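You operate a simulated robot arm through the tools that you are given. There is no shell and no other tool. Be economical: measure what you need, move in short steps, check, and stop when the job is done.

Carry out the task below with a simulated two-armed robot. There is one attempt and no reset: what you move stays moved.

JOB
Take the scrub pad and leave it on the ink bench top. Put the round brush on the lower shelf of the service stand. Take the collar and leave it in the big brown carton. Pick up the grease cartridge that says "EP 1" from the top of the service stand with one hand, pass it to the other hand and put it on the bench top beside the plug press. Switch the brake switch on. Press the three key two times. Fetch the pass tray and set it on the black plate on the front pallet. Any order will do. Set down upright: scrub pad, round brush, grease cartridge.

Only the result counts: the job must be done as asked and must still hold three seconds after the hand-in. Knocking over, shifting, dropping, spilling or breaking anything else fails it.

ROBOT AND FRAMES
Two 7-joint arms with two-finger grippers on one trunk, on a base that drives. Base frame: it is fixed to the floor where the robot stands at the start and does not move with it; the origin is under the middle of the robot, x ahead of it, y to its left, z up. Units: mm, degrees, N and s.
The left shoulder is at the start at [23, 212, 1081], the right one opposite. With the tool pointing down near the work surface each hand reaches from about 100 to 760 mm from the robot's upright axis, wherever it stands, measured 20 degrees to its own side. Places, roughly: bench top beside the plug press [-1000, -2000, 800]; big brown carton [-750, -2000, 1000]; black plate on the front pallet [-6100, 2000, 700]; brake switch [-1500, 600, 800]; collar (5x5x2 cm) [-1500, 1300, 700]; grease cartridge [-1500, 1000, 750]; ink bench top [600, 3600, 800]; lower shelf of the service stand (102x24 cm) [-1460, 800, 220]; pass tray [-9500, 0, 750]; round brush (3x3x13 cm) [-1300, 1200, 800]; scrub pad (9x6x7 cm) [500, -200, 800]; three key [-9500, 400, 800]. Payload 2.2 kg a hand.
The TCP of each hand is the grasp point between the finger pads, 19 mm short of the fingertips. In the tool frame z runs along the fingers and y along their closing line. The gripper opens to 116 mm. The gripper's body begins 70 mm behind the TCP.
Orientation is that of the tool frame in the base frame, as a unit quaternion [w, x, y, z]. With the fingers straight down and closing along the base's y, the tool's x points along the base's -x, its y along +y and its z along -z.

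CONTROLS
- The arms move only by the tool apply_moves. It takes "left_moves", "right_moves" or both (then of equal length, played together; a hand with none holds still); each is a list of rows, each an object of numbers (a shift or turn left out is 0, a gripper value left out holds the last): "x", "y", "z": the shift along the tool's x, y, z in mm; "ax", "ay", "az": the turn, a rotation vector about the tool's x, y, z in degrees; "hand": the gripper command, from -1 (shut) to 1 (fully open), values between in proportion. In form: [{"x": .., "y": .., "z": .., "ax": .., "ay": .., "az": .., "hand": ..}, ...]. A call has 1 to 8 rows; each row shifts and turns the commanded pose from where the row before left it, along the tool's axes as they then stand. Each row takes 0.2 s and may step no farther than 50 mm and 8.6 degrees from the row before; otherwise, or with a gripper value out of range, the whole call is refused. Where a pose cannot be reached the arm comes as near as it can. A force on the tool above 40 N (or 10 N above the force at the start of the call, whichever is more), or a blocked arm, ends the call early, and 0.2 s more pass. Each finger halts on what it meets, pressing with about 34 N; the grip force reading is that of the motor and also rises with nothing between the fingers. The clock runs only during rows and for 0.2 s after the last one: add rows that do not move to give the fingers time. The reply holds the time, the measured pose of the TCP, the force on the tool along the base axes, the opening and the grip force, in the units named above and with some noise, with the torque about the TCP (base axes, N m) and any sound that the robot's microphone picked up.
- Cameras (640 x 400 px; columns grow to the right, rows downward): "scene" is now at [126.8, -44.7, 1259.1]; the picture's right is [-0.44, -0.90, -0.00], its down [-0.44, 0.21, -0.87] and it looks along [0.78, -0.38, -0.49] (base axes); focal length 236 px, centre (320, 200). "left" rides on the left gripper at [69, 15, -97] in its tool frame; the picture's right is [-0.21, 0.98, 0.00], its down [-0.76, -0.17, -0.63] and it looks along [-0.62, -0.14, 0.77] (tool axes); focal length 251 px, centre (320, 200). "right" rides on the right gripper at [69, -15, -97] in its tool frame; the picture's right is [0.22, 0.98, 0.00], its down [-0.76, 0.17, -0.63] and it looks along [-0.62, 0.14, 0.77] (tool axes); focal length 251 px, centre (320, 200). There is no depth. A picture from a camera that has moved, and an enlarged one, comes with that camera's place and axes in the base frame and with its lens.
- get_image(camera): a new picture of that camera. It takes no simulated time.
- move_column(by): slides the trunk up (or, below 0, down) by that many mm; the arms and the scene camera ride with it, the base frame stays. It gives what a move gives, with no picture.
- steer(legs): drives the robot by 1 to 6 legs, each [ahead, left, turn to the left] in mm, mm and degrees, along the robot's own axes; the way and the turn of a leg run together, so that a leg with both is an arc; at most 1500 mm and 180 degrees a leg. The arms and the cameras ride along, it lands a little off, and it stops where it bumps. It gives what a move gives.
- pan_tilt(pan, tilt): turns the head with the scene camera to pan (to the left, within 80 degrees either way) and tilt (down, from -29 to 69), counted from straight ahead of the robot. It gives what a move gives.
- close_up(camera, box): a new picture of the part [left, top, right, bottom] of that camera's present view, enlarged. It takes no simulated time.
- sign_off(): hands the job in; it is judged then, once.

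Work in short steps. Places have to be worked out from the pictures, the camera data and where the tool is seen: move nearer, look again, correct. Check each grasp and each placing, and mend what went wrong. You have 196 turns and 176 pictures in all, those below and enlarged ones among them. Open the grippers and draw the arms clear of the work before you hand the job in, unless the task says otherwise.

The tools are called after "Emit:" as name(argument=value, ...) on one line, values as JSON. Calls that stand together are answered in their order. apply_moves: Moves the arms, as the interface text tells. Its arguments: {"type":"object","properties":{"left_moves":{"type":"array"},"right_moves":{"type":"array"}},"required":[]} The other tools are called the same way: move_column (by) slides the trunk up or down; steer (legs) drives the base; pan_tilt (pan, tilt) turns the head that bears the scene camera; get_image (camera) takes a picture; close_up (camera, box) takes an enlarged picture of a part of a camera's view; sign_off () hands the job in.

At the start:

```text
t: 0.0
left_tool_pos: [473.7, -3.0, 1094.9]
left_orientation: [-0.001, 0.0, 1.0, 0.002]
left_force: [1.0, 0.0, 0.6]
left_ft_torque: [0.01, 0.01, 0.0]
left_width: 116.0
left_grasp_force: 0.0
right_tool_pos: [387.0, -386.5, 1165.1]
right_orientation: [0.0, 0.001, 1.0, 0.0]
right_force: [-0.1, 0.4, 0.8]
right_ft_torque: [0.0, 0.0, 0.03]
right_width: 115.8
right_grasp_force: 0.2
trunk travel left (down, up): [-225.0, 265.0]
robot x, y, heading: [0.6, -1.1, 0.0]
head pan, tilt: [-25.9, 29.0]
```

scene: 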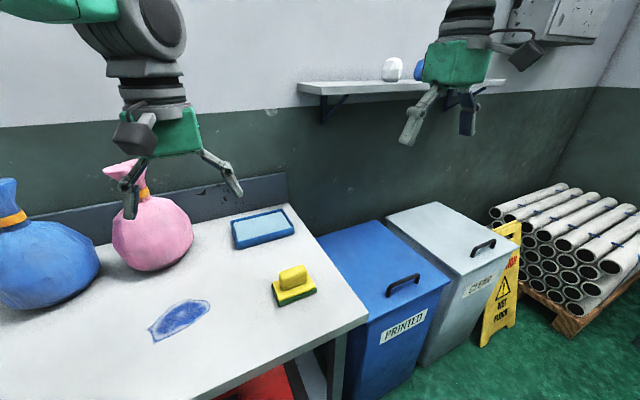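
right: 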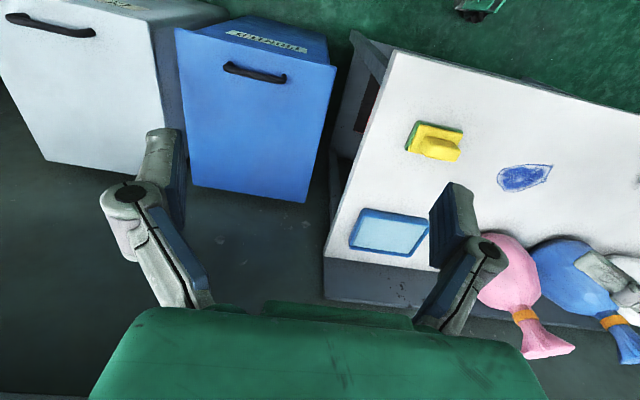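
left: 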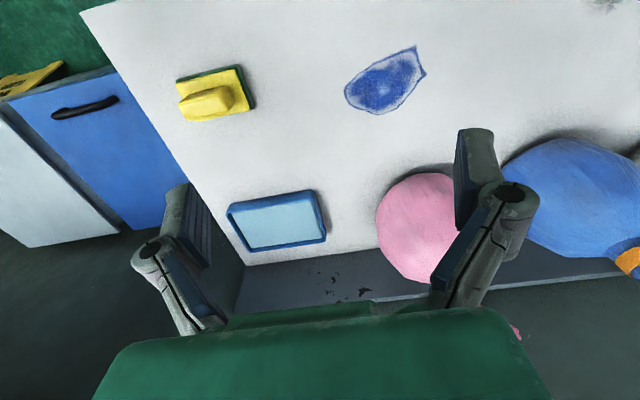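

The scrub pad appears near [485,-158,~815]. I bring the left hand above it and look again.

Emit:
apply_moves(left_moves=[{"x": -3, "y": -39, "z": 25, "hand": 1}, {"x": -3, "y": -39, "z": 25}, {"x": -3, "y": -39, "z": 25}, {"x": -2, "y": -39, "z": 25}, {}])

Emit:
get_image(camera="left")

Emit:
get_image(camera="scene")

```text
t: 1.2
left_tool_pos: [493.8, -151.7, 1005.5]
left_orientation: [0.002, -0.014, 1.0, -0.01]
left_force: [0.7, -0.8, 0.1]
left_ft_torque: [0.04, 0.02, -0.01]
left_width: 115.8
left_grasp_force: 0.1
right_tool_pos: [382.3, -388.7, 1166.1]
right_orientation: [0.002, 0.001, 1.0, 0.0]
right_force: [0.1, -0.6, 0.7]
right_ft_torque: [0.04, -0.01, -0.02]
right_width: 116.1
right_grasp_force: 0.0
trunk travel left (down, up): [-225.0, 265.0]
robot x, y, heading: [-1.3, 2.7, 0.1]
head pan, tilt: [-25.9, 29.0]
```

```text
172 pictures are left
camera left: at [425.1, -138.2, 1101.6], right [0.19, 0.98, -0.02], down [0.76, -0.13, 0.64], along [0.62, -0.13, -0.77], focal length 251 px, centre (320, 200)
```

left: 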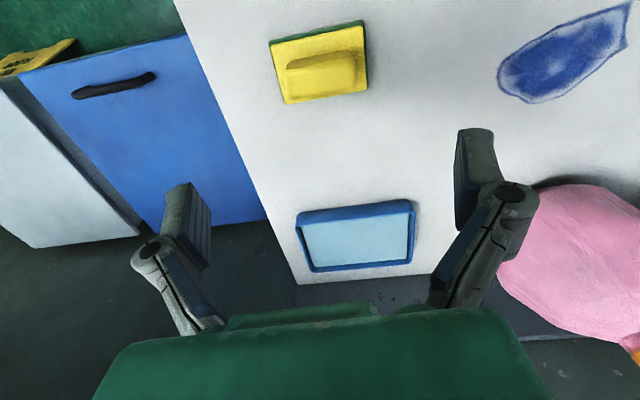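

```text
171 pictures are left
camera scene: at [125.3, -48.4, 1259.3], right [-0.44, -0.9, 0.0], down [-0.44, 0.22, -0.87], along [0.79, -0.38, -0.49], focal length 236 px, centre (320, 200)
```

scene: 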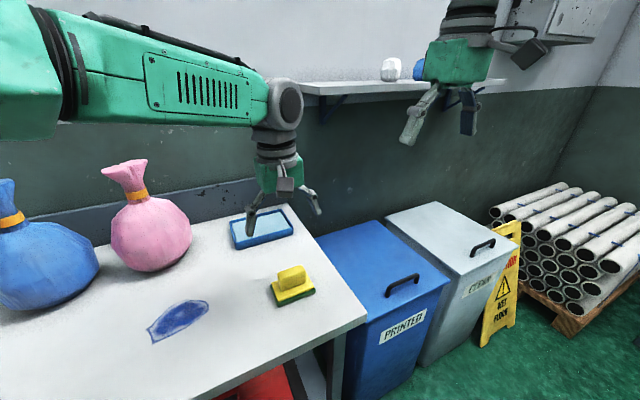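

Emit:
close_up(camera="scene", box=[240, 240, 350, 320])

```text
5.00 times, centred on (295, 280) of scene
camera zoom: at [125.3, -48.4, 1259.3], right [-0.44, -0.9, 0.0], down [-0.44, 0.22, -0.87], along [0.79, -0.38, -0.49], focal length 1181 px, centre (445, -200)
```

zoom: 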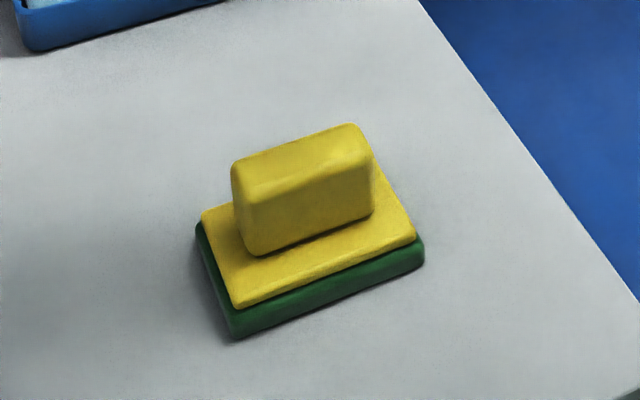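

Handle is boxy, long axis along base y. I lower partway and check alignment.

Emit:
apply_moves(left_moves=[{"z": 35, "ax": -0.5}, {"z": 35}, {"z": 15}, {}])

Emit:
get_image(camera="left")

Emit:
close_up(camera="scene", box=[210, 170, 370, 320])

```text
t: 2.2
left_tool_pos: [484.9, -156.8, 911.2]
left_orientation: [0.001, -0.004, 1.0, 0.003]
left_force: [-0.9, -0.2, 0.2]
left_ft_torque: [0.0, 0.01, -0.02]
left_width: 116.0
left_grasp_force: 0.0
right_tool_pos: [384.3, -385.9, 1167.3]
right_orientation: [0.001, 0.001, 1.0, -0.001]
right_force: [0.5, -0.2, 0.5]
right_ft_torque: [0.0, 0.01, -0.03]
right_width: 116.0
right_grasp_force: 0.1
trunk travel left (down, up): [-225.0, 265.0]
robot x, y, heading: [-0.5, -1.4, -0.1]
head pan, tilt: [-25.9, 29.0]
```

```text
169 pictures are left
camera left: at [416.7, -143.8, 1007.8], right [0.21, 0.98, 0.01], down [0.76, -0.17, 0.63], along [0.62, -0.13, -0.78], focal length 251 px, centre (320, 200)
```

left: 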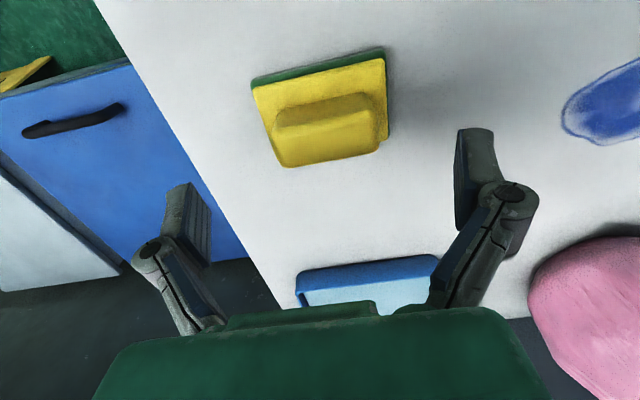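

```text
2.67 times, centred on (290, 245) of scene
camera zoom: at [127.1, -46.6, 1259.1], right [-0.44, -0.9, 0.0], down [-0.44, 0.22, -0.87], along [0.78, -0.38, -0.49], focal length 630 px, centre (400, 80)
```

zoom: 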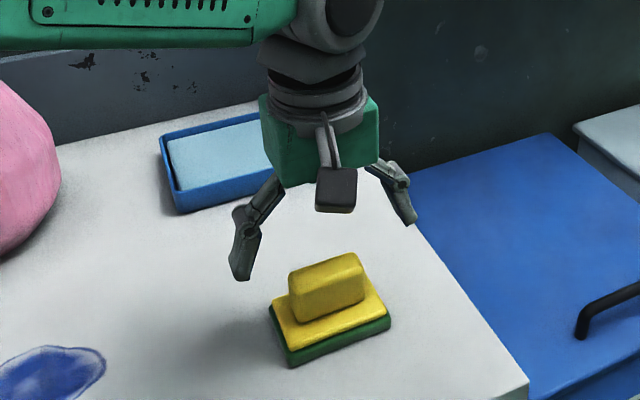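

Triangulating both views, handle top is at z≈888, x≈467, y≈-152. I shift back in x and look before descending.

Emit:
apply_moves(left_moves=[{"x": 18, "y": 4}, {"z": 15}, {}])

Emit:
get_image(camera="left")

Emit:
close_up(camera="scene", box=[230, 190, 350, 315])

```text
t: 3.0
left_tool_pos: [473.4, -149.1, 901.1]
left_orientation: [0.001, -0.005, 1.0, -0.002]
left_force: [0.0, -0.2, 0.0]
left_ft_torque: [0.0, -0.01, -0.02]
left_width: 116.0
left_grasp_force: 0.1
right_tool_pos: [384.4, -384.9, 1166.3]
right_orientation: [0.001, 0.001, 1.0, -0.001]
right_force: [-0.1, -0.1, 0.2]
right_ft_torque: [-0.01, -0.02, 0.01]
right_width: 116.0
right_grasp_force: 0.1
trunk travel left (down, up): [-225.0, 265.0]
robot x, y, heading: [1.2, -0.8, 0.2]
head pan, tilt: [-25.9, 29.0]
```

```text
167 pictures are left
camera left: at [403.3, -136.6, 997.9], right [0.2, 0.98, 0.0], down [0.76, -0.15, 0.64], along [0.62, -0.13, -0.77], focal length 251 px, centre (320, 200)
```

left: 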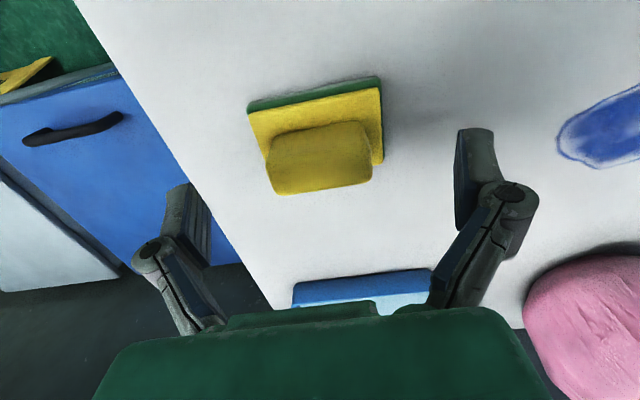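

```text
3.20 times, centred on (290, 252) of scene
camera zoom: at [127.2, -45.6, 1259.1], right [-0.44, -0.9, 0.0], down [-0.44, 0.22, -0.87], along [0.78, -0.38, -0.49], focal length 756 px, centre (416, 32)
```

zoom: 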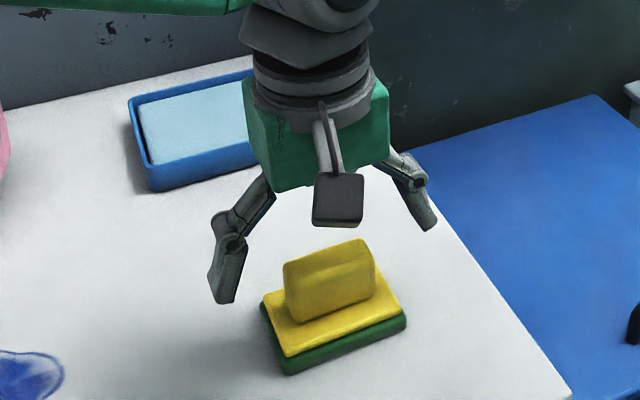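

The visible face is the handle's near side; re-triangulated handle top is about [484,-150,870]. I move forward and descend to grip height, then close.

Emit:
apply_moves(left_moves=[{"x": -11, "y": -1}, {"z": 20}, {"z": 22}, {}])

Emit:
close_up(camera="scene", box=[230, 190, 350, 315])

Emit:
get_image(camera="left")

```text
t: 4.0
left_tool_pos: [476.0, -152.4, 852.7]
left_orientation: [0.0, 0.001, 1.0, 0.004]
left_force: [0.7, -0.2, 0.7]
left_ft_torque: [-0.03, 0.01, 0.02]
left_width: 116.1
left_grasp_force: 0.0
right_tool_pos: [384.0, -384.2, 1166.3]
right_orientation: [0.001, 0.0, 1.0, -0.001]
right_force: [-0.1, 1.2, -0.3]
right_ft_torque: [0.02, -0.03, 0.0]
right_width: 116.0
right_grasp_force: 0.1
trunk travel left (down, up): [-225.0, 265.0]
robot x, y, heading: [0.6, -5.8, -0.0]
head pan, tilt: [-25.9, 29.0]
```

```text
3.20 times, centred on (290, 252) of scene
camera zoom: at [126.9, -45.9, 1259.1], right [-0.44, -0.9, 0.0], down [-0.44, 0.22, -0.87], along [0.78, -0.38, -0.49], focal length 756 px, centre (416, 32)
```

zoom: 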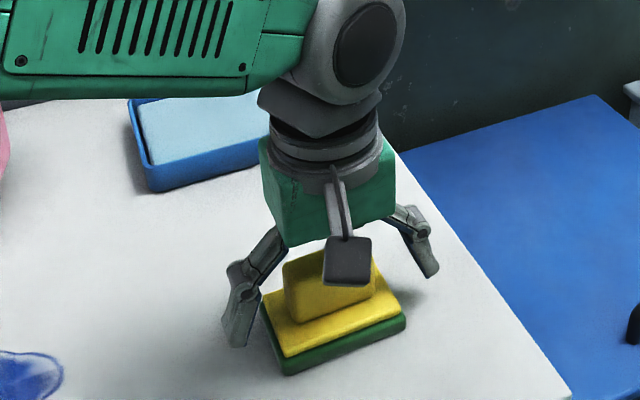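

```text
164 pictures are left
camera left: at [407.5, -141.0, 950.4], right [0.22, 0.98, 0.01], down [0.76, -0.17, 0.63], along [0.62, -0.13, -0.77], focal length 251 px, centre (320, 200)
```

left: 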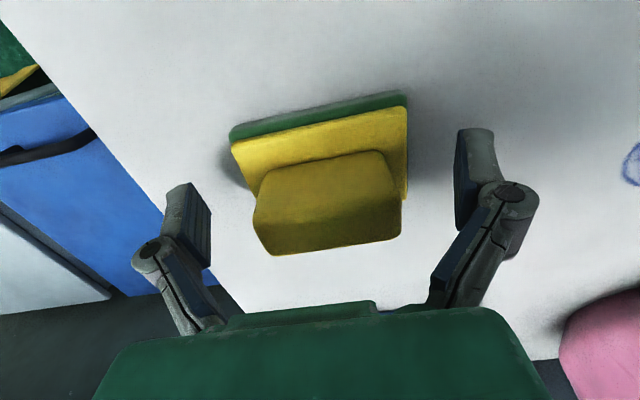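

Alignment is good; close the gripper and lift slightly.

Emit:
apply_moves(left_moves=[{"x": -3, "hand": -1}, {"hand": -1}, {"hand": -1}, {"hand": -1}, {"z": -20}, {"z": -30}, {"z": -40}, {}])

Emit:
get_image(camera="left")

```text
t: 5.8
left_tool_pos: [486.7, -149.3, 942.6]
left_orientation: [-0.005, -0.009, 1.0, 0.0]
left_force: [0.3, -1.0, 0.0]
left_ft_torque: [0.03, -0.02, -0.01]
left_width: 0.0
left_grasp_force: 28.1
right_tool_pos: [385.4, -385.1, 1165.9]
right_orientation: [0.001, 0.0, 1.0, -0.001]
right_force: [-0.1, 0.7, 0.1]
right_ft_torque: [0.01, 0.01, -0.01]
right_width: 116.2
right_grasp_force: 0.0
trunk travel left (down, up): [-225.0, 265.0]
robot x, y, heading: [-1.1, 4.5, 0.1]
head pan, tilt: [-25.9, 29.0]
```

```text
163 pictures are left
camera left: at [419.2, -136.0, 1039.7], right [0.2, 0.98, 0.0], down [0.77, -0.15, 0.62], along [0.61, -0.13, -0.78], focal length 251 px, centre (320, 200)
```

left: 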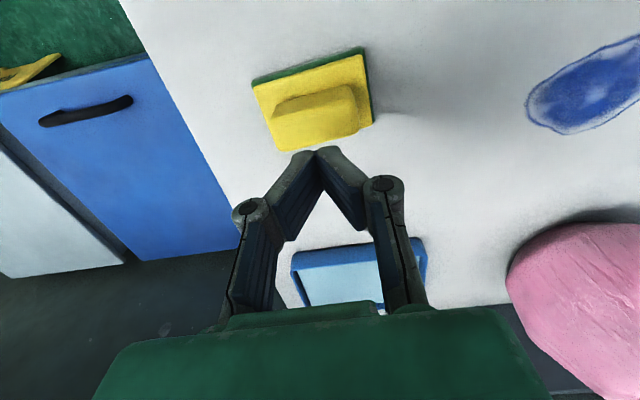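

The gripper closed on nothing. I check the pad's place in the scene.

Emit:
close_up(camera="scene", box=[230, 190, 350, 315])

```text
3.20 times, centred on (290, 252) of scene
camera zoom: at [127.5, -45.6, 1259.0], right [-0.44, -0.9, 0.0], down [-0.44, 0.22, -0.87], along [0.78, -0.38, -0.49], focal length 756 px, centre (416, 32)
```

zoom: 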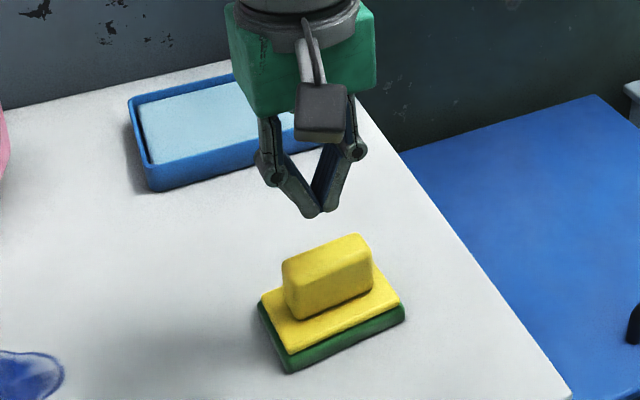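

Relative to the fingertips, the handle centre is really ~15–18 mm further in x. I reopen, shift forward and descend.

Emit:
apply_moves(left_moves=[{"x": -16, "y": -2, "hand": 1}, {"hand": 1}, {"z": 30}, {"z": 30}, {"z": 31}, {}])

Emit:
get_image(camera="left")

Emit:
close_up(camera="scene", box=[230, 190, 350, 315])

```text
t: 7.2
left_tool_pos: [495.4, -155.6, 851.5]
left_orientation: [0.001, 0.0, 1.0, 0.005]
left_force: [0.7, 0.4, -0.5]
left_ft_torque: [0.01, -0.05, 0.03]
left_width: 116.2
left_grasp_force: 0.0
right_tool_pos: [384.5, -384.1, 1167.1]
right_orientation: [0.002, 0.0, 1.0, -0.001]
right_force: [-0.8, -0.1, 0.2]
right_ft_torque: [-0.01, -0.06, 0.0]
right_width: 115.9
right_grasp_force: 0.0
trunk travel left (down, up): [-225.0, 265.0]
robot x, y, heading: [-0.8, 0.1, -0.2]
head pan, tilt: [-25.9, 29.0]
```

```text
161 pictures are left
camera left: at [426.9, -143.2, 949.8], right [0.22, 0.98, 0.01], down [0.76, -0.17, 0.63], along [0.62, -0.13, -0.77], focal length 251 px, centre (320, 200)
```

left: 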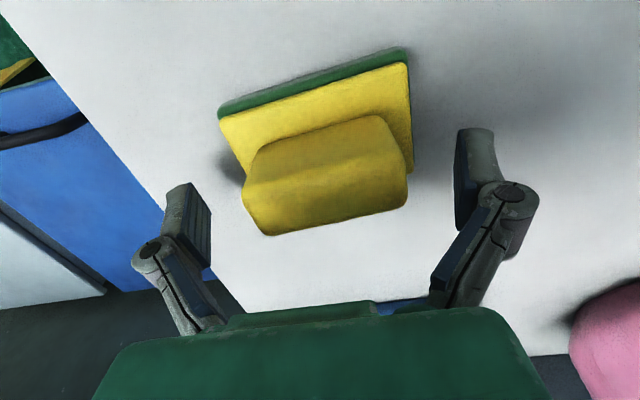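

```text
3.20 times, centred on (290, 252) of scene
camera zoom: at [127.0, -45.8, 1259.1], right [-0.44, -0.9, 0.0], down [-0.44, 0.22, -0.87], along [0.78, -0.38, -0.49], focal length 756 px, centre (416, 32)
```

zoom: 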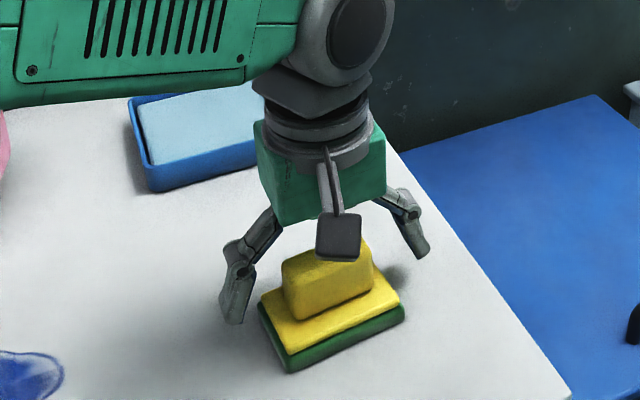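

Fingers now straddle the handle's middle. Close and read.

Emit:
apply_moves(left_moves=[{"z": 4, "hand": 0.4}, {"hand": -1}, {"hand": -1}, {"hand": -1}, {"hand": -1}])

```text
t: 8.4
left_tool_pos: [496.6, -154.8, 851.5]
left_orientation: [0.003, -0.001, 1.0, 0.003]
left_force: [4.7, -1.4, 24.5]
left_ft_torque: [-0.2, 0.22, 0.17]
left_width: 81.4
left_grasp_force: 34.4
right_tool_pos: [384.4, -383.5, 1167.1]
right_orientation: [0.002, 0.0, 1.0, -0.001]
right_force: [0.2, 0.0, 0.1]
right_ft_torque: [0.02, -0.01, -0.02]
right_width: 116.3
right_grasp_force: 0.0
trunk travel left (down, up): [-225.0, 265.0]
robot x, y, heading: [0.7, -1.3, -0.0]
head pan, tilt: [-25.9, 29.0]
```

Emit:
get_image(camera="left")

Emit:
close_up(camera="scene", box=[230, 190, 350, 315])

```text
159 pictures are left
camera left: at [427.2, -143.1, 947.9], right [0.21, 0.98, 0.01], down [0.75, -0.17, 0.63], along [0.62, -0.13, -0.77], focal length 251 px, centre (320, 200)
```

left: 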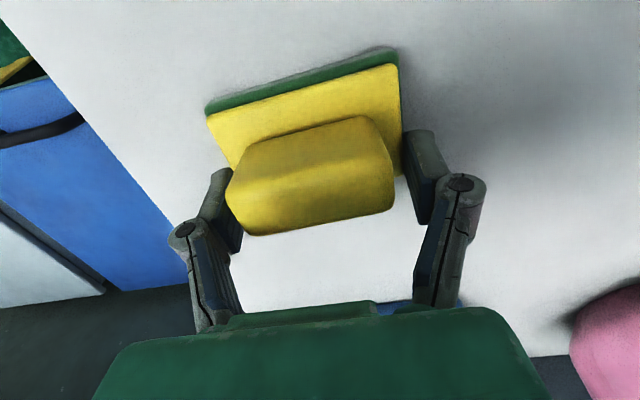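

```text
3.20 times, centred on (290, 252) of scene
camera zoom: at [125.1, -44.8, 1259.6], right [-0.44, -0.9, 0.0], down [-0.44, 0.21, -0.87], along [0.79, -0.38, -0.49], focal length 756 px, centre (416, 32)
```

zoom: 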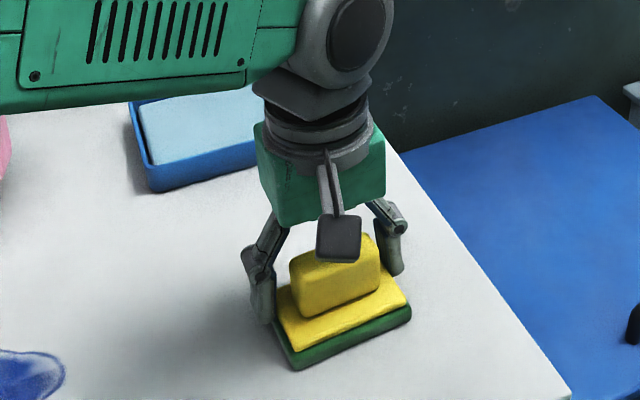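

The fingers caught the ends of the base plate; I reopen slightly, raise 12 mm, and grip the handle.

Emit:
apply_moves(left_moves=[{"hand": 0.7}, {"z": -12, "y": -2}, {"hand": -1}, {"hand": -1}, {"hand": -1}, {}])

```text
t: 9.8
left_tool_pos: [496.0, -157.5, 862.0]
left_orientation: [0.0, -0.001, 1.0, 0.003]
left_force: [-0.4, 1.2, 0.9]
left_ft_torque: [0.1, -0.02, 0.02]
left_width: 58.7
left_grasp_force: 33.7
right_tool_pos: [384.3, -385.0, 1166.3]
right_orientation: [0.001, 0.001, 1.0, -0.002]
right_force: [-0.5, 0.1, 0.2]
right_ft_torque: [-0.02, 0.0, 0.0]
right_width: 115.9
right_grasp_force: 0.1
trunk travel left (down, up): [-225.0, 265.0]
robot x, y, heading: [-2.0, -1.7, 0.1]
head pan, tilt: [-25.9, 29.0]
```

Width 58.7 mm: the handle is gripped. Lift gently.

Emit:
apply_moves(left_moves=[{"z": -15}, {"z": -25}, {"z": -40}, {"z": -45}, {"z": -45}, {}])

Emit:
get_image(camera="left")

```text
t: 11.2
left_tool_pos: [502.1, -151.1, 1032.5]
left_orientation: [-0.004, -0.009, 1.0, 0.0]
left_force: [-0.3, -0.4, -0.3]
left_ft_torque: [0.0, -0.01, -0.02]
left_width: 59.0
left_grasp_force: 33.9
right_tool_pos: [385.0, -384.6, 1167.0]
right_orientation: [0.002, 0.001, 1.0, -0.001]
right_force: [0.6, 0.6, 0.0]
right_ft_torque: [-0.01, 0.03, 0.0]
right_width: 115.8
right_grasp_force: 0.1
trunk travel left (down, up): [-225.0, 265.0]
robot x, y, heading: [3.8, 1.4, -0.1]
head pan, tilt: [-25.9, 29.0]
```

```text
157 pictures are left
camera left: at [435.0, -139.0, 1130.4], right [0.2, 0.98, 0.0], down [0.77, -0.15, 0.62], along [0.61, -0.13, -0.78], focal length 251 px, centre (320, 200)
```

left: 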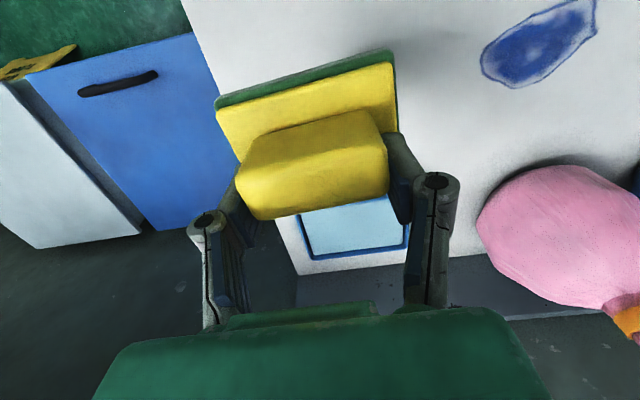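

Pad held. Now survey to the left for the route to the ink bench.

Emit:
pan_tilt(pan=60, tilt=20)

Emit:
get_image(camera="scene")

```text
t: 12.8
left_tool_pos: [503.8, -150.8, 1038.4]
left_orientation: [-0.002, -0.008, 1.0, -0.002]
left_force: [0.2, -0.3, -0.4]
left_ft_torque: [0.0, 0.01, -0.01]
left_width: 58.6
left_grasp_force: 33.9
right_tool_pos: [383.8, -385.4, 1166.3]
right_orientation: [0.001, 0.001, 1.0, -0.002]
right_force: [0.0, -0.6, 0.4]
right_ft_torque: [-0.01, -0.01, 0.01]
right_width: 116.3
right_grasp_force: 0.2
trunk travel left (down, up): [-225.0, 265.0]
robot x, y, heading: [-2.1, -2.4, 0.1]
head pan, tilt: [60.0, 20.0]
```

```text
156 pictures are left
camera scene: at [92.3, 74.7, 1274.1], right [0.87, -0.5, -0.01], down [-0.17, -0.29, -0.94], along [0.47, 0.81, -0.34], focal length 236 px, centre (320, 200)
```

scene: 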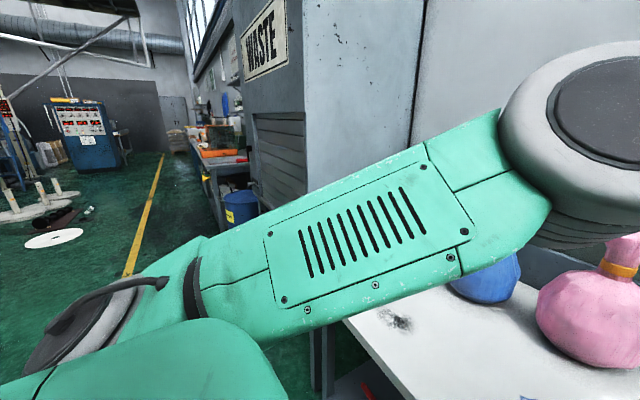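

The aisle along the yellow line is clear. I back off 350 mm and strafe left toward the ink bench.

Emit:
steer(legs=[[-350, 0, 0], [0, 1500, 0], [0, 1200, 0]])

Emit:
pan_tilt(pan=30, tilt=25)

Emit:
get_image(camera="scene")

```text
t: 27.8
left_tool_pos: [195.7, 2525.3, 1038.0]
left_orientation: [-0.001, 0.01, 1.0, -0.001]
left_force: [-0.7, -0.9, -0.6]
left_ft_torque: [0.05, 0.0, 0.01]
left_width: 59.0
left_grasp_force: 34.2
right_tool_pos: [64.5, 2293.8, 1165.3]
right_orientation: [0.001, 0.021, 1.0, 0.002]
right_force: [-0.1, 0.0, 0.3]
right_ft_torque: [0.04, -0.01, 0.0]
right_width: 115.7
right_grasp_force: 0.1
trunk travel left (down, up): [-225.0, 265.0]
robot x, y, heading: [-302.3, 2699.7, -2.2]
head pan, tilt: [60.0, 20.0]
```

```text
t: 28.7
left_tool_pos: [192.6, 2527.7, 1039.1]
left_orientation: [0.0, 0.01, 1.0, -0.001]
left_force: [-0.3, 0.5, -1.3]
left_ft_torque: [-0.02, -0.05, 0.01]
left_width: 58.7
left_grasp_force: 33.6
right_tool_pos: [62.3, 2297.8, 1166.3]
right_orientation: [0.003, 0.021, 1.0, 0.001]
right_force: [-0.1, 0.6, 0.4]
right_ft_torque: [0.01, -0.02, -0.03]
right_width: 115.8
right_grasp_force: 0.1
trunk travel left (down, up): [-225.0, 265.0]
robot x, y, heading: [-300.0, 2700.1, -2.2]
head pan, tilt: [30.0, 25.0]
```

```text
155 pictures are left
camera scene: at [-176.3, 2730.9, 1265.9], right [0.46, -0.89, -0.01], down [-0.38, -0.19, -0.91], along [0.8, 0.42, -0.42], focal length 236 px, centre (320, 200)
```

scene: 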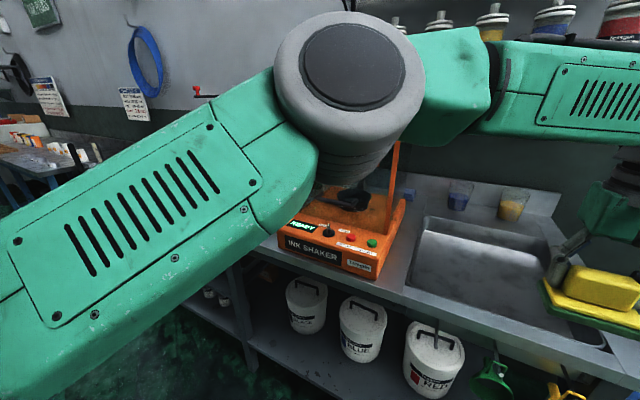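

The shaker is at y≈2970; free top should be further left. Continue left 850 and look.

Emit:
steer(legs=[[0, 850, 2]])

Emit:
pan_tilt(pan=-20, tilt=30)

Emit:
get_image(camera="scene")

Emit:
get_image(camera="left")

```text
t: 33.3
left_tool_pos: [226.4, 3377.5, 1037.0]
left_orientation: [-0.001, 0.009, 1.0, 0.001]
left_force: [0.1, 0.2, -1.6]
left_ft_torque: [0.06, -0.04, 0.01]
left_width: 58.6
left_grasp_force: 33.9
right_tool_pos: [98.2, 3146.3, 1166.0]
right_orientation: [0.002, 0.02, 1.0, 0.002]
right_force: [0.6, -0.4, 0.0]
right_ft_torque: [0.03, -0.04, -0.04]
right_width: 116.0
right_grasp_force: 0.1
trunk travel left (down, up): [-225.0, 265.0]
robot x, y, heading: [-272.1, 3549.8, -2.3]
head pan, tilt: [30.0, 25.0]
```

```text
t: 34.4
left_tool_pos: [224.2, 3387.5, 1041.3]
left_orientation: [0.001, 0.009, 1.0, -0.004]
left_force: [-0.4, -0.3, -0.5]
left_ft_torque: [-0.01, 0.0, -0.02]
left_width: 58.7
left_grasp_force: 33.9
right_tool_pos: [94.4, 3160.4, 1172.4]
right_orientation: [0.004, 0.019, 1.0, -0.004]
right_force: [-0.4, 0.4, 0.0]
right_ft_torque: [0.0, 0.02, 0.01]
right_width: 116.0
right_grasp_force: 0.0
trunk travel left (down, up): [-225.0, 265.0]
robot x, y, heading: [-269.7, 3549.4, -2.2]
head pan, tilt: [-20.0, 30.0]
```

```text
154 pictures are left
camera scene: at [-140.6, 3511.9, 1257.6], right [-0.38, -0.93, 0.0], down [-0.47, 0.19, -0.86], along [0.8, -0.32, -0.5], focal length 236 px, centre (320, 200)
```

scene: 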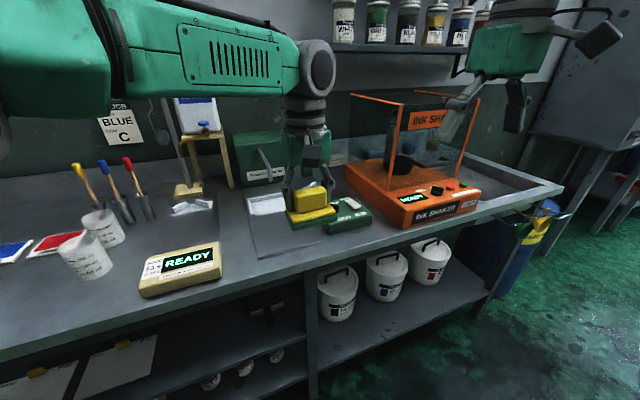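

```text
153 pictures are left
camera left: at [155.9, 3404.0, 1137.5], right [0.23, 0.97, -0.01], down [0.75, -0.17, 0.64], along [0.62, -0.15, -0.77], focal length 251 px, centre (320, 200)
```

left: 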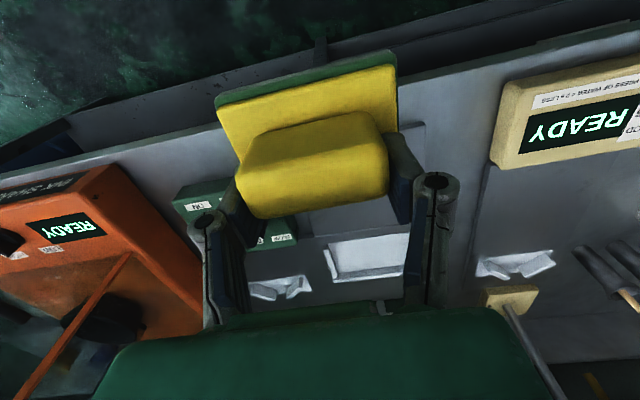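

Free bench area lies left of the tan scale, in front of the cups, around [345,3880]. Strafe left 480 and look.

Emit:
steer(legs=[[0, 480, 2.2]])

Emit:
get_image(camera="left")

Emit:
get_image(camera="scene")

```text
t: 37.2
left_tool_pos: [236.6, 3862.7, 1035.8]
left_orientation: [-0.001, -0.014, 1.0, 0.005]
left_force: [-1.0, -0.6, -1.2]
left_ft_torque: [0.11, -0.04, 0.01]
left_width: 58.6
left_grasp_force: 34.1
right_tool_pos: [118.4, 3625.5, 1165.6]
right_orientation: [0.003, -0.003, 1.0, 0.005]
right_force: [0.3, 0.0, -0.2]
right_ft_torque: [0.02, 0.0, 0.02]
right_width: 116.1
right_grasp_force: 0.1
trunk travel left (down, up): [-225.0, 265.0]
robot x, y, heading: [-263.8, 4019.5, 0.6]
head pan, tilt: [-20.0, 30.0]
```

```text
152 pictures are left
camera left: at [167.8, 3873.7, 1132.0], right [0.19, 0.98, 0.01], down [0.76, -0.15, 0.63], along [0.62, -0.11, -0.78], focal length 251 px, centre (320, 200)
```

left: 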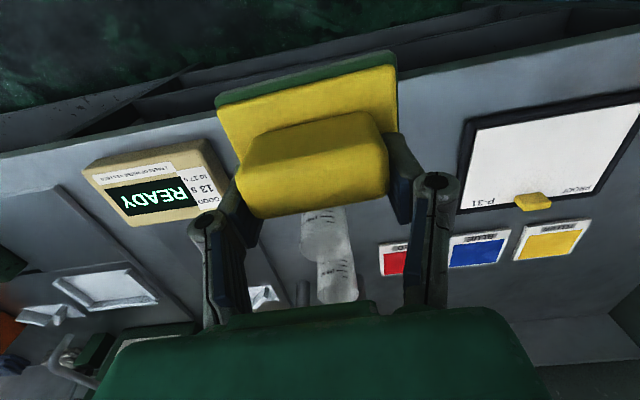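

```text
151 pictures are left
camera scene: at [-132.3, 3971.2, 1257.1], right [-0.33, -0.94, -0.01], down [-0.47, 0.18, -0.86], along [0.81, -0.28, -0.51], focal length 236 px, centre (320, 200)
```

scene: 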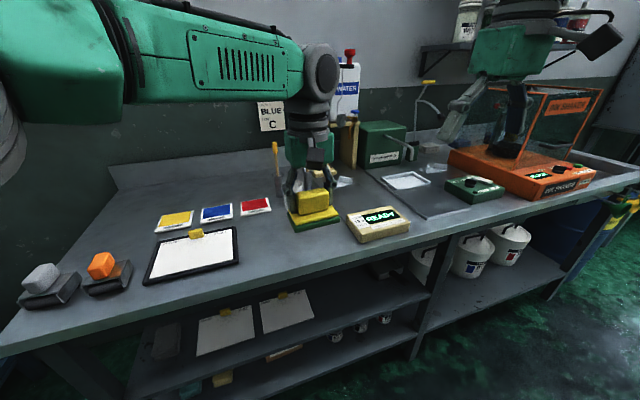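

Clear zone between scale and clipboard. Move the pad over [345,3880] and descend to just above the top.

Emit:
apply_moves(left_moves=[{"x": -37, "y": 6}, {"x": -37, "y": 6}, {"x": -34, "y": 5}, {"z": 45}, {"z": 45}, {"z": 40}, {}])

Emit:
get_image(camera="left")

Emit:
close_up(camera="scene", box=[200, 130, 440, 280])

```text
t: 38.9
left_tool_pos: [307.9, 3899.4, 900.9]
left_orientation: [0.0, -0.015, 1.0, 0.001]
left_force: [0.3, -0.2, -0.5]
left_ft_torque: [0.02, 0.0, 0.01]
left_width: 58.5
left_grasp_force: 34.0
left hand out of reach, approached as far as the arm can: row 2, 3
right_tool_pos: [115.7, 3633.9, 1168.0]
right_orientation: [0.003, -0.003, 1.0, 0.001]
right_force: [-0.3, -0.4, -0.3]
right_ft_torque: [0.01, 0.01, 0.01]
right_width: 116.1
right_grasp_force: 0.1
trunk travel left (down, up): [-225.0, 265.0]
robot x, y, heading: [-262.6, 4017.9, 0.7]
head pan, tilt: [-20.0, 30.0]
```

```text
150 pictures are left
camera left: at [239.2, 3910.9, 997.2], right [0.19, 0.98, 0.0], down [0.76, -0.15, 0.63], along [0.62, -0.12, -0.77], focal length 251 px, centre (320, 200)
```

left: 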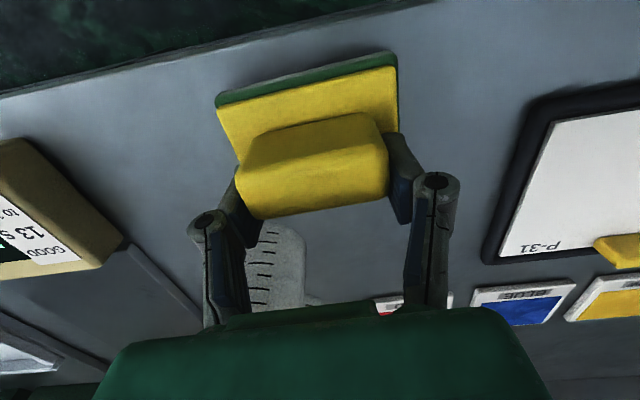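

```text
2.67 times, centred on (320, 205) of scene
camera zoom: at [-132.1, 3979.3, 1257.5], right [-0.33, -0.94, 0.0], down [-0.47, 0.17, -0.86], along [0.81, -0.29, -0.5], focal length 630 px, centre (320, 187)
```

zoom: 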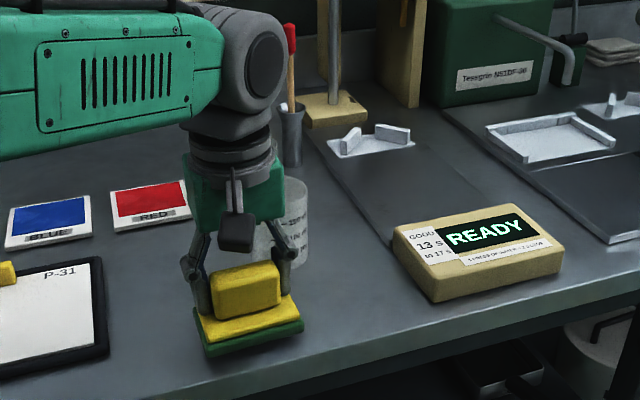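

Clear below. Shift a bit further in and lower until contact.

Emit:
apply_moves(left_moves=[{"x": -14, "y": -4}, {"z": 20}, {"z": 12}, {}])

Emit:
close_up(camera="scene", box=[220, 160, 380, 280])

```text
t: 39.5
left_tool_pos: [324.1, 3913.4, 891.9]
left_orientation: [0.003, -0.015, 1.0, -0.009]
left_force: [-2.1, 1.0, 12.8]
left_ft_torque: [1.08, 0.46, 0.06]
left_width: 58.5
left_grasp_force: 33.4
right_tool_pos: [113.7, 3655.7, 1175.7]
right_orientation: [0.005, -0.004, 1.0, -0.007]
right_force: [0.1, 1.1, 0.0]
right_ft_torque: [-0.07, 0.0, 0.01]
right_width: 116.3
right_grasp_force: 0.0
trunk travel left (down, up): [-225.0, 265.0]
robot x, y, heading: [-261.7, 4016.9, 0.6]
head pan, tilt: [-20.0, 30.0]
stopped in row 3 (left hand): the force on the tool passed its limit at 50 N (the readings are from after the stop); the commanded pose is now the measured one
```

```text
3.33 times, centred on (300, 220) of scene
camera zoom: at [-133.0, 3991.8, 1257.8], right [-0.33, -0.94, 0.0], down [-0.47, 0.16, -0.87], along [0.82, -0.29, -0.5], focal length 787 px, centre (387, 133)
```

zoom: 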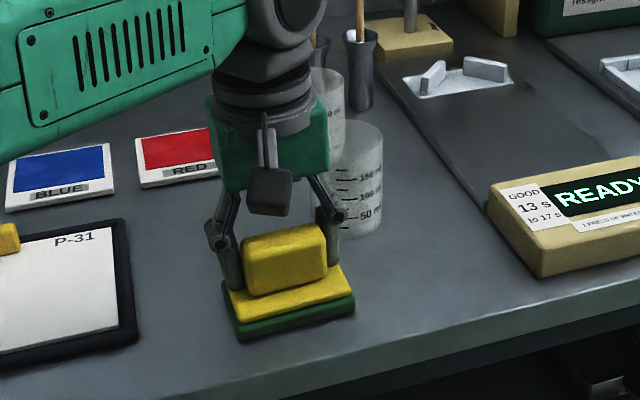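

Emit:
get_image(camera="left")

```text
147 pictures are left
camera left: at [255.3, 3926.1, 987.9], right [0.19, 0.98, -0.02], down [0.76, -0.13, 0.64], along [0.63, -0.13, -0.77], focal length 251 px, centre (320, 200)
```

left: 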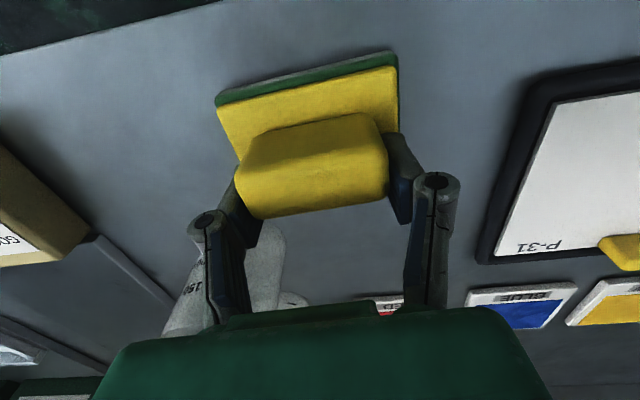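

Contact with the bench is confirmed by force. I seat it slightly and release, then rise.

Emit:
apply_moves(left_moves=[{"z": 2}, {}, {"hand": -0.1}, {"hand": 0.2}, {"hand": 1}, {"hand": 1}])

Emit:
get_image(camera="left")

```text
t: 40.9
left_tool_pos: [325.6, 3905.9, 889.0]
left_orientation: [0.003, -0.014, 1.0, -0.008]
left_force: [-0.6, 0.2, 0.4]
left_ft_torque: [-0.03, 0.0, 0.0]
left_width: 116.0
left_grasp_force: 0.1
right_tool_pos: [113.9, 3648.1, 1172.4]
right_orientation: [0.003, -0.004, 1.0, -0.005]
right_force: [0.2, -0.2, -0.8]
right_ft_torque: [0.0, 0.0, -0.02]
right_width: 116.4
right_grasp_force: 0.0
trunk travel left (down, up): [-225.0, 265.0]
robot x, y, heading: [-262.0, 4016.4, 0.5]
head pan, tilt: [-20.0, 30.0]
```

```text
146 pictures are left
camera left: at [255.5, 3918.8, 985.0], right [0.18, 0.98, -0.01], down [0.76, -0.13, 0.64], along [0.63, -0.13, -0.77], focal length 251 px, centre (320, 200)
```

left: 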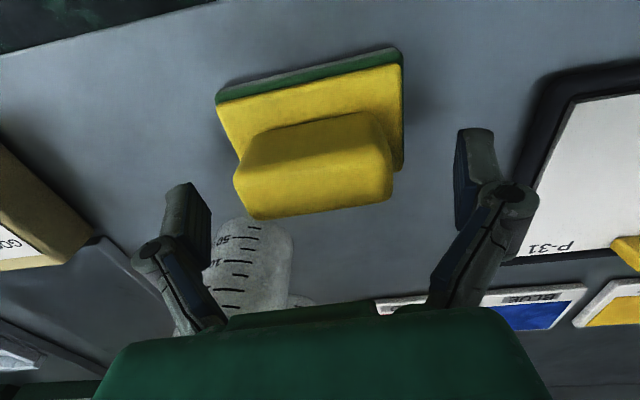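

Pad stands on the bench. Raise the arm and drive back toward the service stand, turning to face it.

Emit:
apply_moves(left_moves=[{"z": -40}, {"z": -45}, {"z": -45}, {"z": -40, "x": 30}, {"x": 40}, {"x": 40}])

Emit:
close_up(camera="scene", box=[200, 130, 440, 280])

Emit:
pan_tilt(pan=-80, tilt=20)

Emit:
get_image(camera="scene")

```text
t: 42.3
left_tool_pos: [210.2, 3910.9, 1058.9]
left_orientation: [0.005, -0.015, 1.0, -0.007]
left_force: [0.1, -0.3, 0.1]
left_ft_torque: [0.02, -0.04, 0.04]
left_width: 115.8
left_grasp_force: 0.0
left hand out of reach, approached as far as the arm can: row 3
right_tool_pos: [111.8, 3647.4, 1173.5]
right_orientation: [0.004, -0.003, 1.0, -0.005]
right_force: [-1.3, -0.2, 1.1]
right_ft_torque: [0.04, -0.04, -0.01]
right_width: 115.9
right_grasp_force: 0.0
trunk travel left (down, up): [-225.0, 265.0]
robot x, y, heading: [-258.7, 4018.9, 0.4]
head pan, tilt: [-20.0, 30.0]
```

```text
2.67 times, centred on (320, 205) of scene
camera zoom: at [-134.8, 3984.0, 1257.9], right [-0.33, -0.94, 0.0], down [-0.47, 0.17, -0.87], along [0.82, -0.29, -0.5], focal length 630 px, centre (320, 187)
```

zoom: 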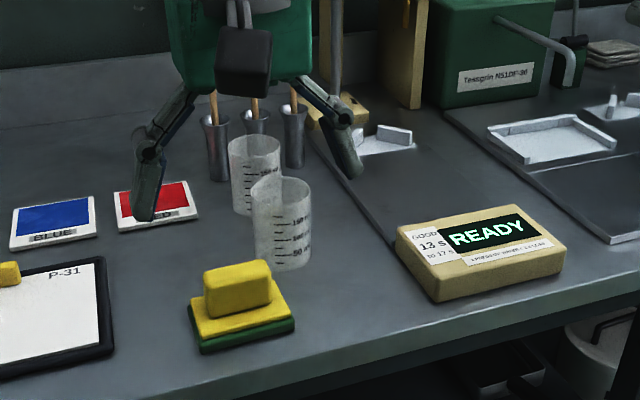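

```text
t: 43.6
left_tool_pos: [214.2, 3911.3, 1057.6]
left_orientation: [0.004, -0.014, 1.0, -0.008]
left_force: [0.7, -0.2, 0.0]
left_ft_torque: [-0.01, -0.03, 0.04]
left_width: 115.9
left_grasp_force: 0.1
right_tool_pos: [113.8, 3649.5, 1173.0]
right_orientation: [0.005, -0.004, 1.0, -0.005]
right_force: [0.0, -1.2, 0.2]
right_ft_torque: [0.03, 0.02, 0.01]
right_width: 116.0
right_grasp_force: 0.1
trunk travel left (down, up): [-225.0, 265.0]
robot x, y, heading: [-259.5, 4019.0, 0.4]
head pan, tilt: [-80.0, 20.0]
```

```text
144 pictures are left
camera scene: at [-200.3, 3922.7, 1273.6], right [-0.98, -0.18, 0.0], down [-0.07, 0.34, -0.94], along [0.17, -0.92, -0.35], focal length 236 px, centre (320, 200)
```

scene: 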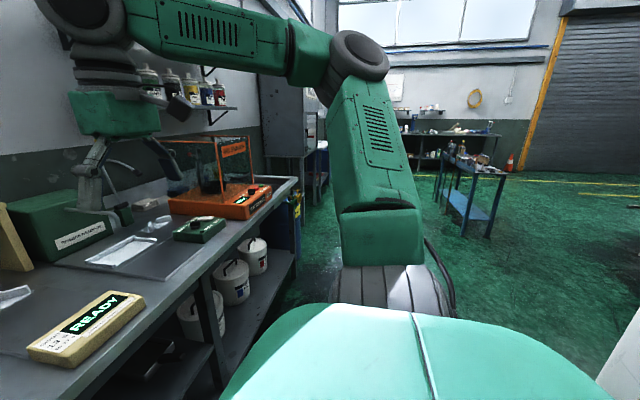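

Pad stands upright. The service stand is visible near [-1460,900]. Drive along the aisle and turn to face it.

Emit:
steer(legs=[[0, -1500, 0], [0, -1500, 0], [-250, 0, 0], [0, 0, 180]])

Emit:
pan_tilt(pan=0, tilt=30)

Emit:
get_image(camera="scene")

```text
t: 67.0
left_tool_pos: [-886.1, 1042.0, 1058.7]
left_orientation: [-0.008, 0.999, 0.046, -0.004]
left_force: [-0.1, -0.4, -0.9]
left_ft_torque: [0.02, 0.02, -0.01]
left_width: 115.9
left_grasp_force: 0.2
right_tool_pos: [-802.5, 1309.2, 1173.2]
right_orientation: [-0.006, 0.999, 0.035, -0.005]
right_force: [-0.4, -0.2, 0.5]
right_ft_torque: [0.0, 0.0, 0.03]
right_width: 116.0
right_grasp_force: 0.1
trunk travel left (down, up): [-225.0, 265.0]
robot x, y, heading: [-403.6, 964.2, -175.8]
head pan, tilt: [-80.0, 20.0]
```

```text
t: 68.5
left_tool_pos: [-883.8, 1035.2, 1060.0]
left_orientation: [-0.012, 0.999, 0.047, -0.005]
left_force: [-0.2, -0.6, 0.1]
left_ft_torque: [0.06, -0.04, 0.0]
left_width: 115.9
left_grasp_force: 0.1
right_tool_pos: [-800.6, 1303.5, 1174.3]
right_orientation: [-0.008, 0.999, 0.034, -0.001]
right_force: [-0.8, -0.5, 0.5]
right_ft_torque: [0.04, -0.01, 0.02]
right_width: 116.1
right_grasp_force: 0.1
trunk travel left (down, up): [-225.0, 265.0]
robot x, y, heading: [-405.9, 963.8, -175.8]
head pan, tilt: [0.0, 30.0]
```

```text
143 pictures are left
camera scene: at [-533.8, 949.7, 1257.7], right [-0.07, 1.0, 0.0], down [0.5, 0.04, -0.86], along [-0.86, -0.06, -0.5], focal length 236 px, centre (320, 200)
```

scene: 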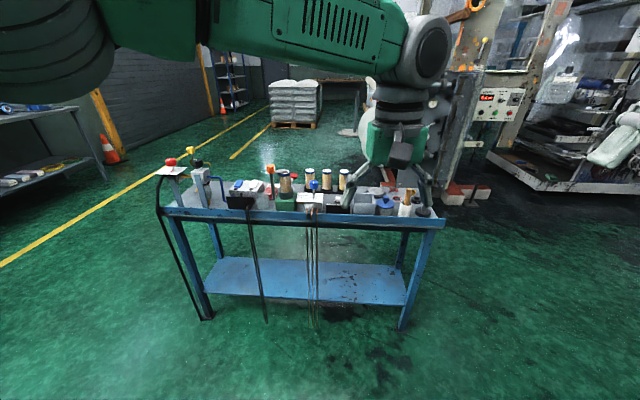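

Emit:
close_up(camera="scene", box=[150, 140, 450, 240])

```text
2.13 times, centred on (300, 190) of scene
camera zoom: at [-533.8, 949.7, 1257.7], right [-0.07, 1.0, 0.0], down [0.5, 0.04, -0.86], along [-0.86, -0.06, -0.5], focal length 504 px, centre (363, 221)
```

zoom: 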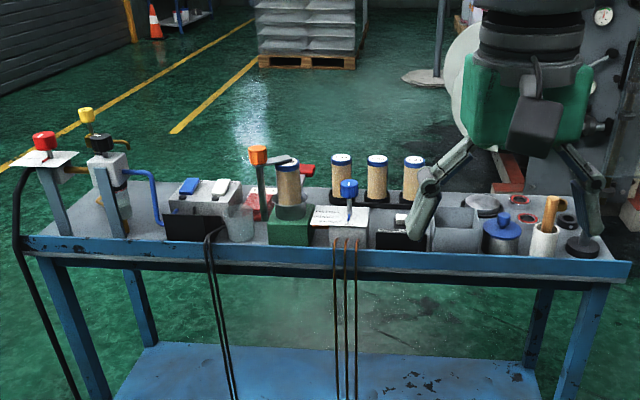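

Drive up to the stand, square to it, hands stay above the items.

Emit:
steer(legs=[[0, 0, -4.2], [330, 0, 0]])

Emit:
pan_tilt(pan=0, tilt=45)

Emit:
get_image(camera="scene")

Emit:
get_image(camera="right")

Emit:
get_image(camera="left")

```text
t: 71.1
left_tool_pos: [-1204.4, 1065.8, 1059.4]
left_orientation: [-0.01, 1.0, 0.015, -0.005]
left_force: [0.4, -0.5, 1.1]
left_ft_torque: [0.02, -0.01, -0.02]
left_width: 116.1
left_grasp_force: 0.1
right_tool_pos: [-1105.2, 1326.4, 1173.5]
right_orientation: [-0.009, 1.0, 0.003, -0.001]
right_force: [0.0, -0.5, 0.3]
right_ft_torque: [0.05, 0.0, 0.03]
right_width: 115.9
right_grasp_force: 0.1
trunk travel left (down, up): [-225.0, 265.0]
robot x, y, heading: [-730.9, 962.9, -179.7]
head pan, tilt: [0.0, 30.0]
```

```text
t: 71.9
left_tool_pos: [-1203.4, 1062.9, 1060.8]
left_orientation: [-0.011, 1.0, 0.016, -0.005]
left_force: [0.0, -1.1, 2.2]
left_ft_torque: [-0.01, -0.02, -0.03]
left_width: 116.1
left_grasp_force: 0.1
right_tool_pos: [-1103.7, 1322.9, 1171.9]
right_orientation: [-0.008, 1.0, 0.004, 0.001]
right_force: [0.0, -0.3, -0.2]
right_ft_torque: [0.02, -0.01, -0.02]
right_width: 115.8
right_grasp_force: 0.0
trunk travel left (down, up): [-225.0, 265.0]
robot x, y, heading: [-735.7, 959.4, -179.4]
head pan, tilt: [0.0, 45.0]
```

```text
141 pictures are left
camera scene: at [-851.0, 954.8, 1235.2], right [-0.01, 1.0, 0.0], down [0.71, 0.01, -0.71], along [-0.71, 0.0, -0.71], focal length 236 px, centre (320, 200)
```

scene: 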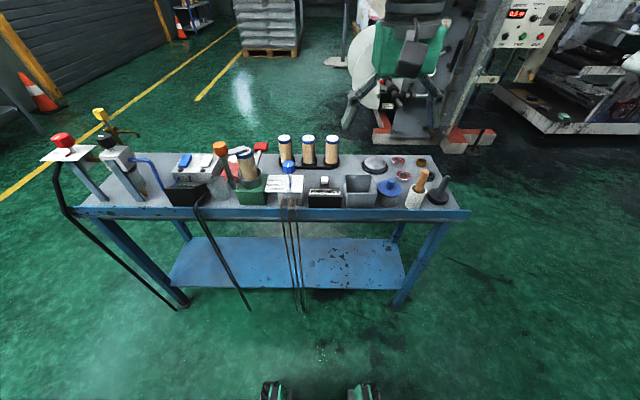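

```text
140 pictures are left
camera right: at [-1033.3, 1337.8, 1268.2], right [0.22, -0.97, -0.02], down [-0.76, -0.18, 0.63], along [-0.61, -0.13, -0.78], focal length 251 px, centre (320, 200)
```

right: 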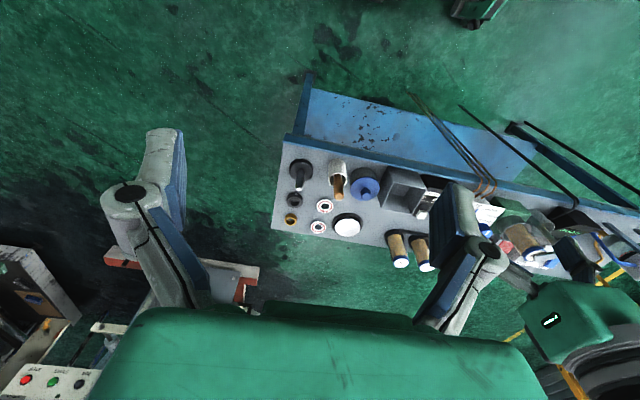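

```text
139 pictures are left
camera left: at [-1131.5, 1045.7, 1156.9], right [-0.18, -0.98, -0.02], down [-0.75, 0.13, 0.65], along [-0.63, 0.13, -0.76], focal length 251 px, centre (320, 200)
```

left: 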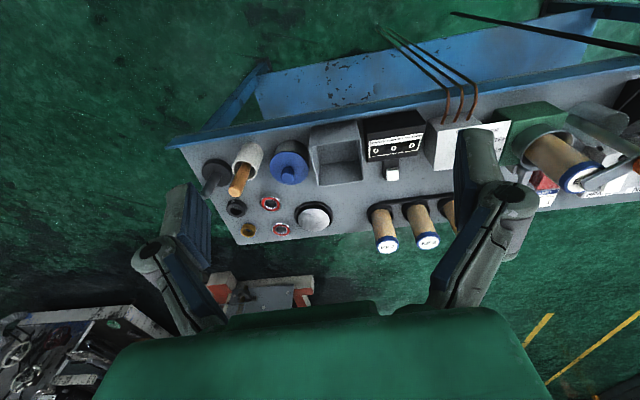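

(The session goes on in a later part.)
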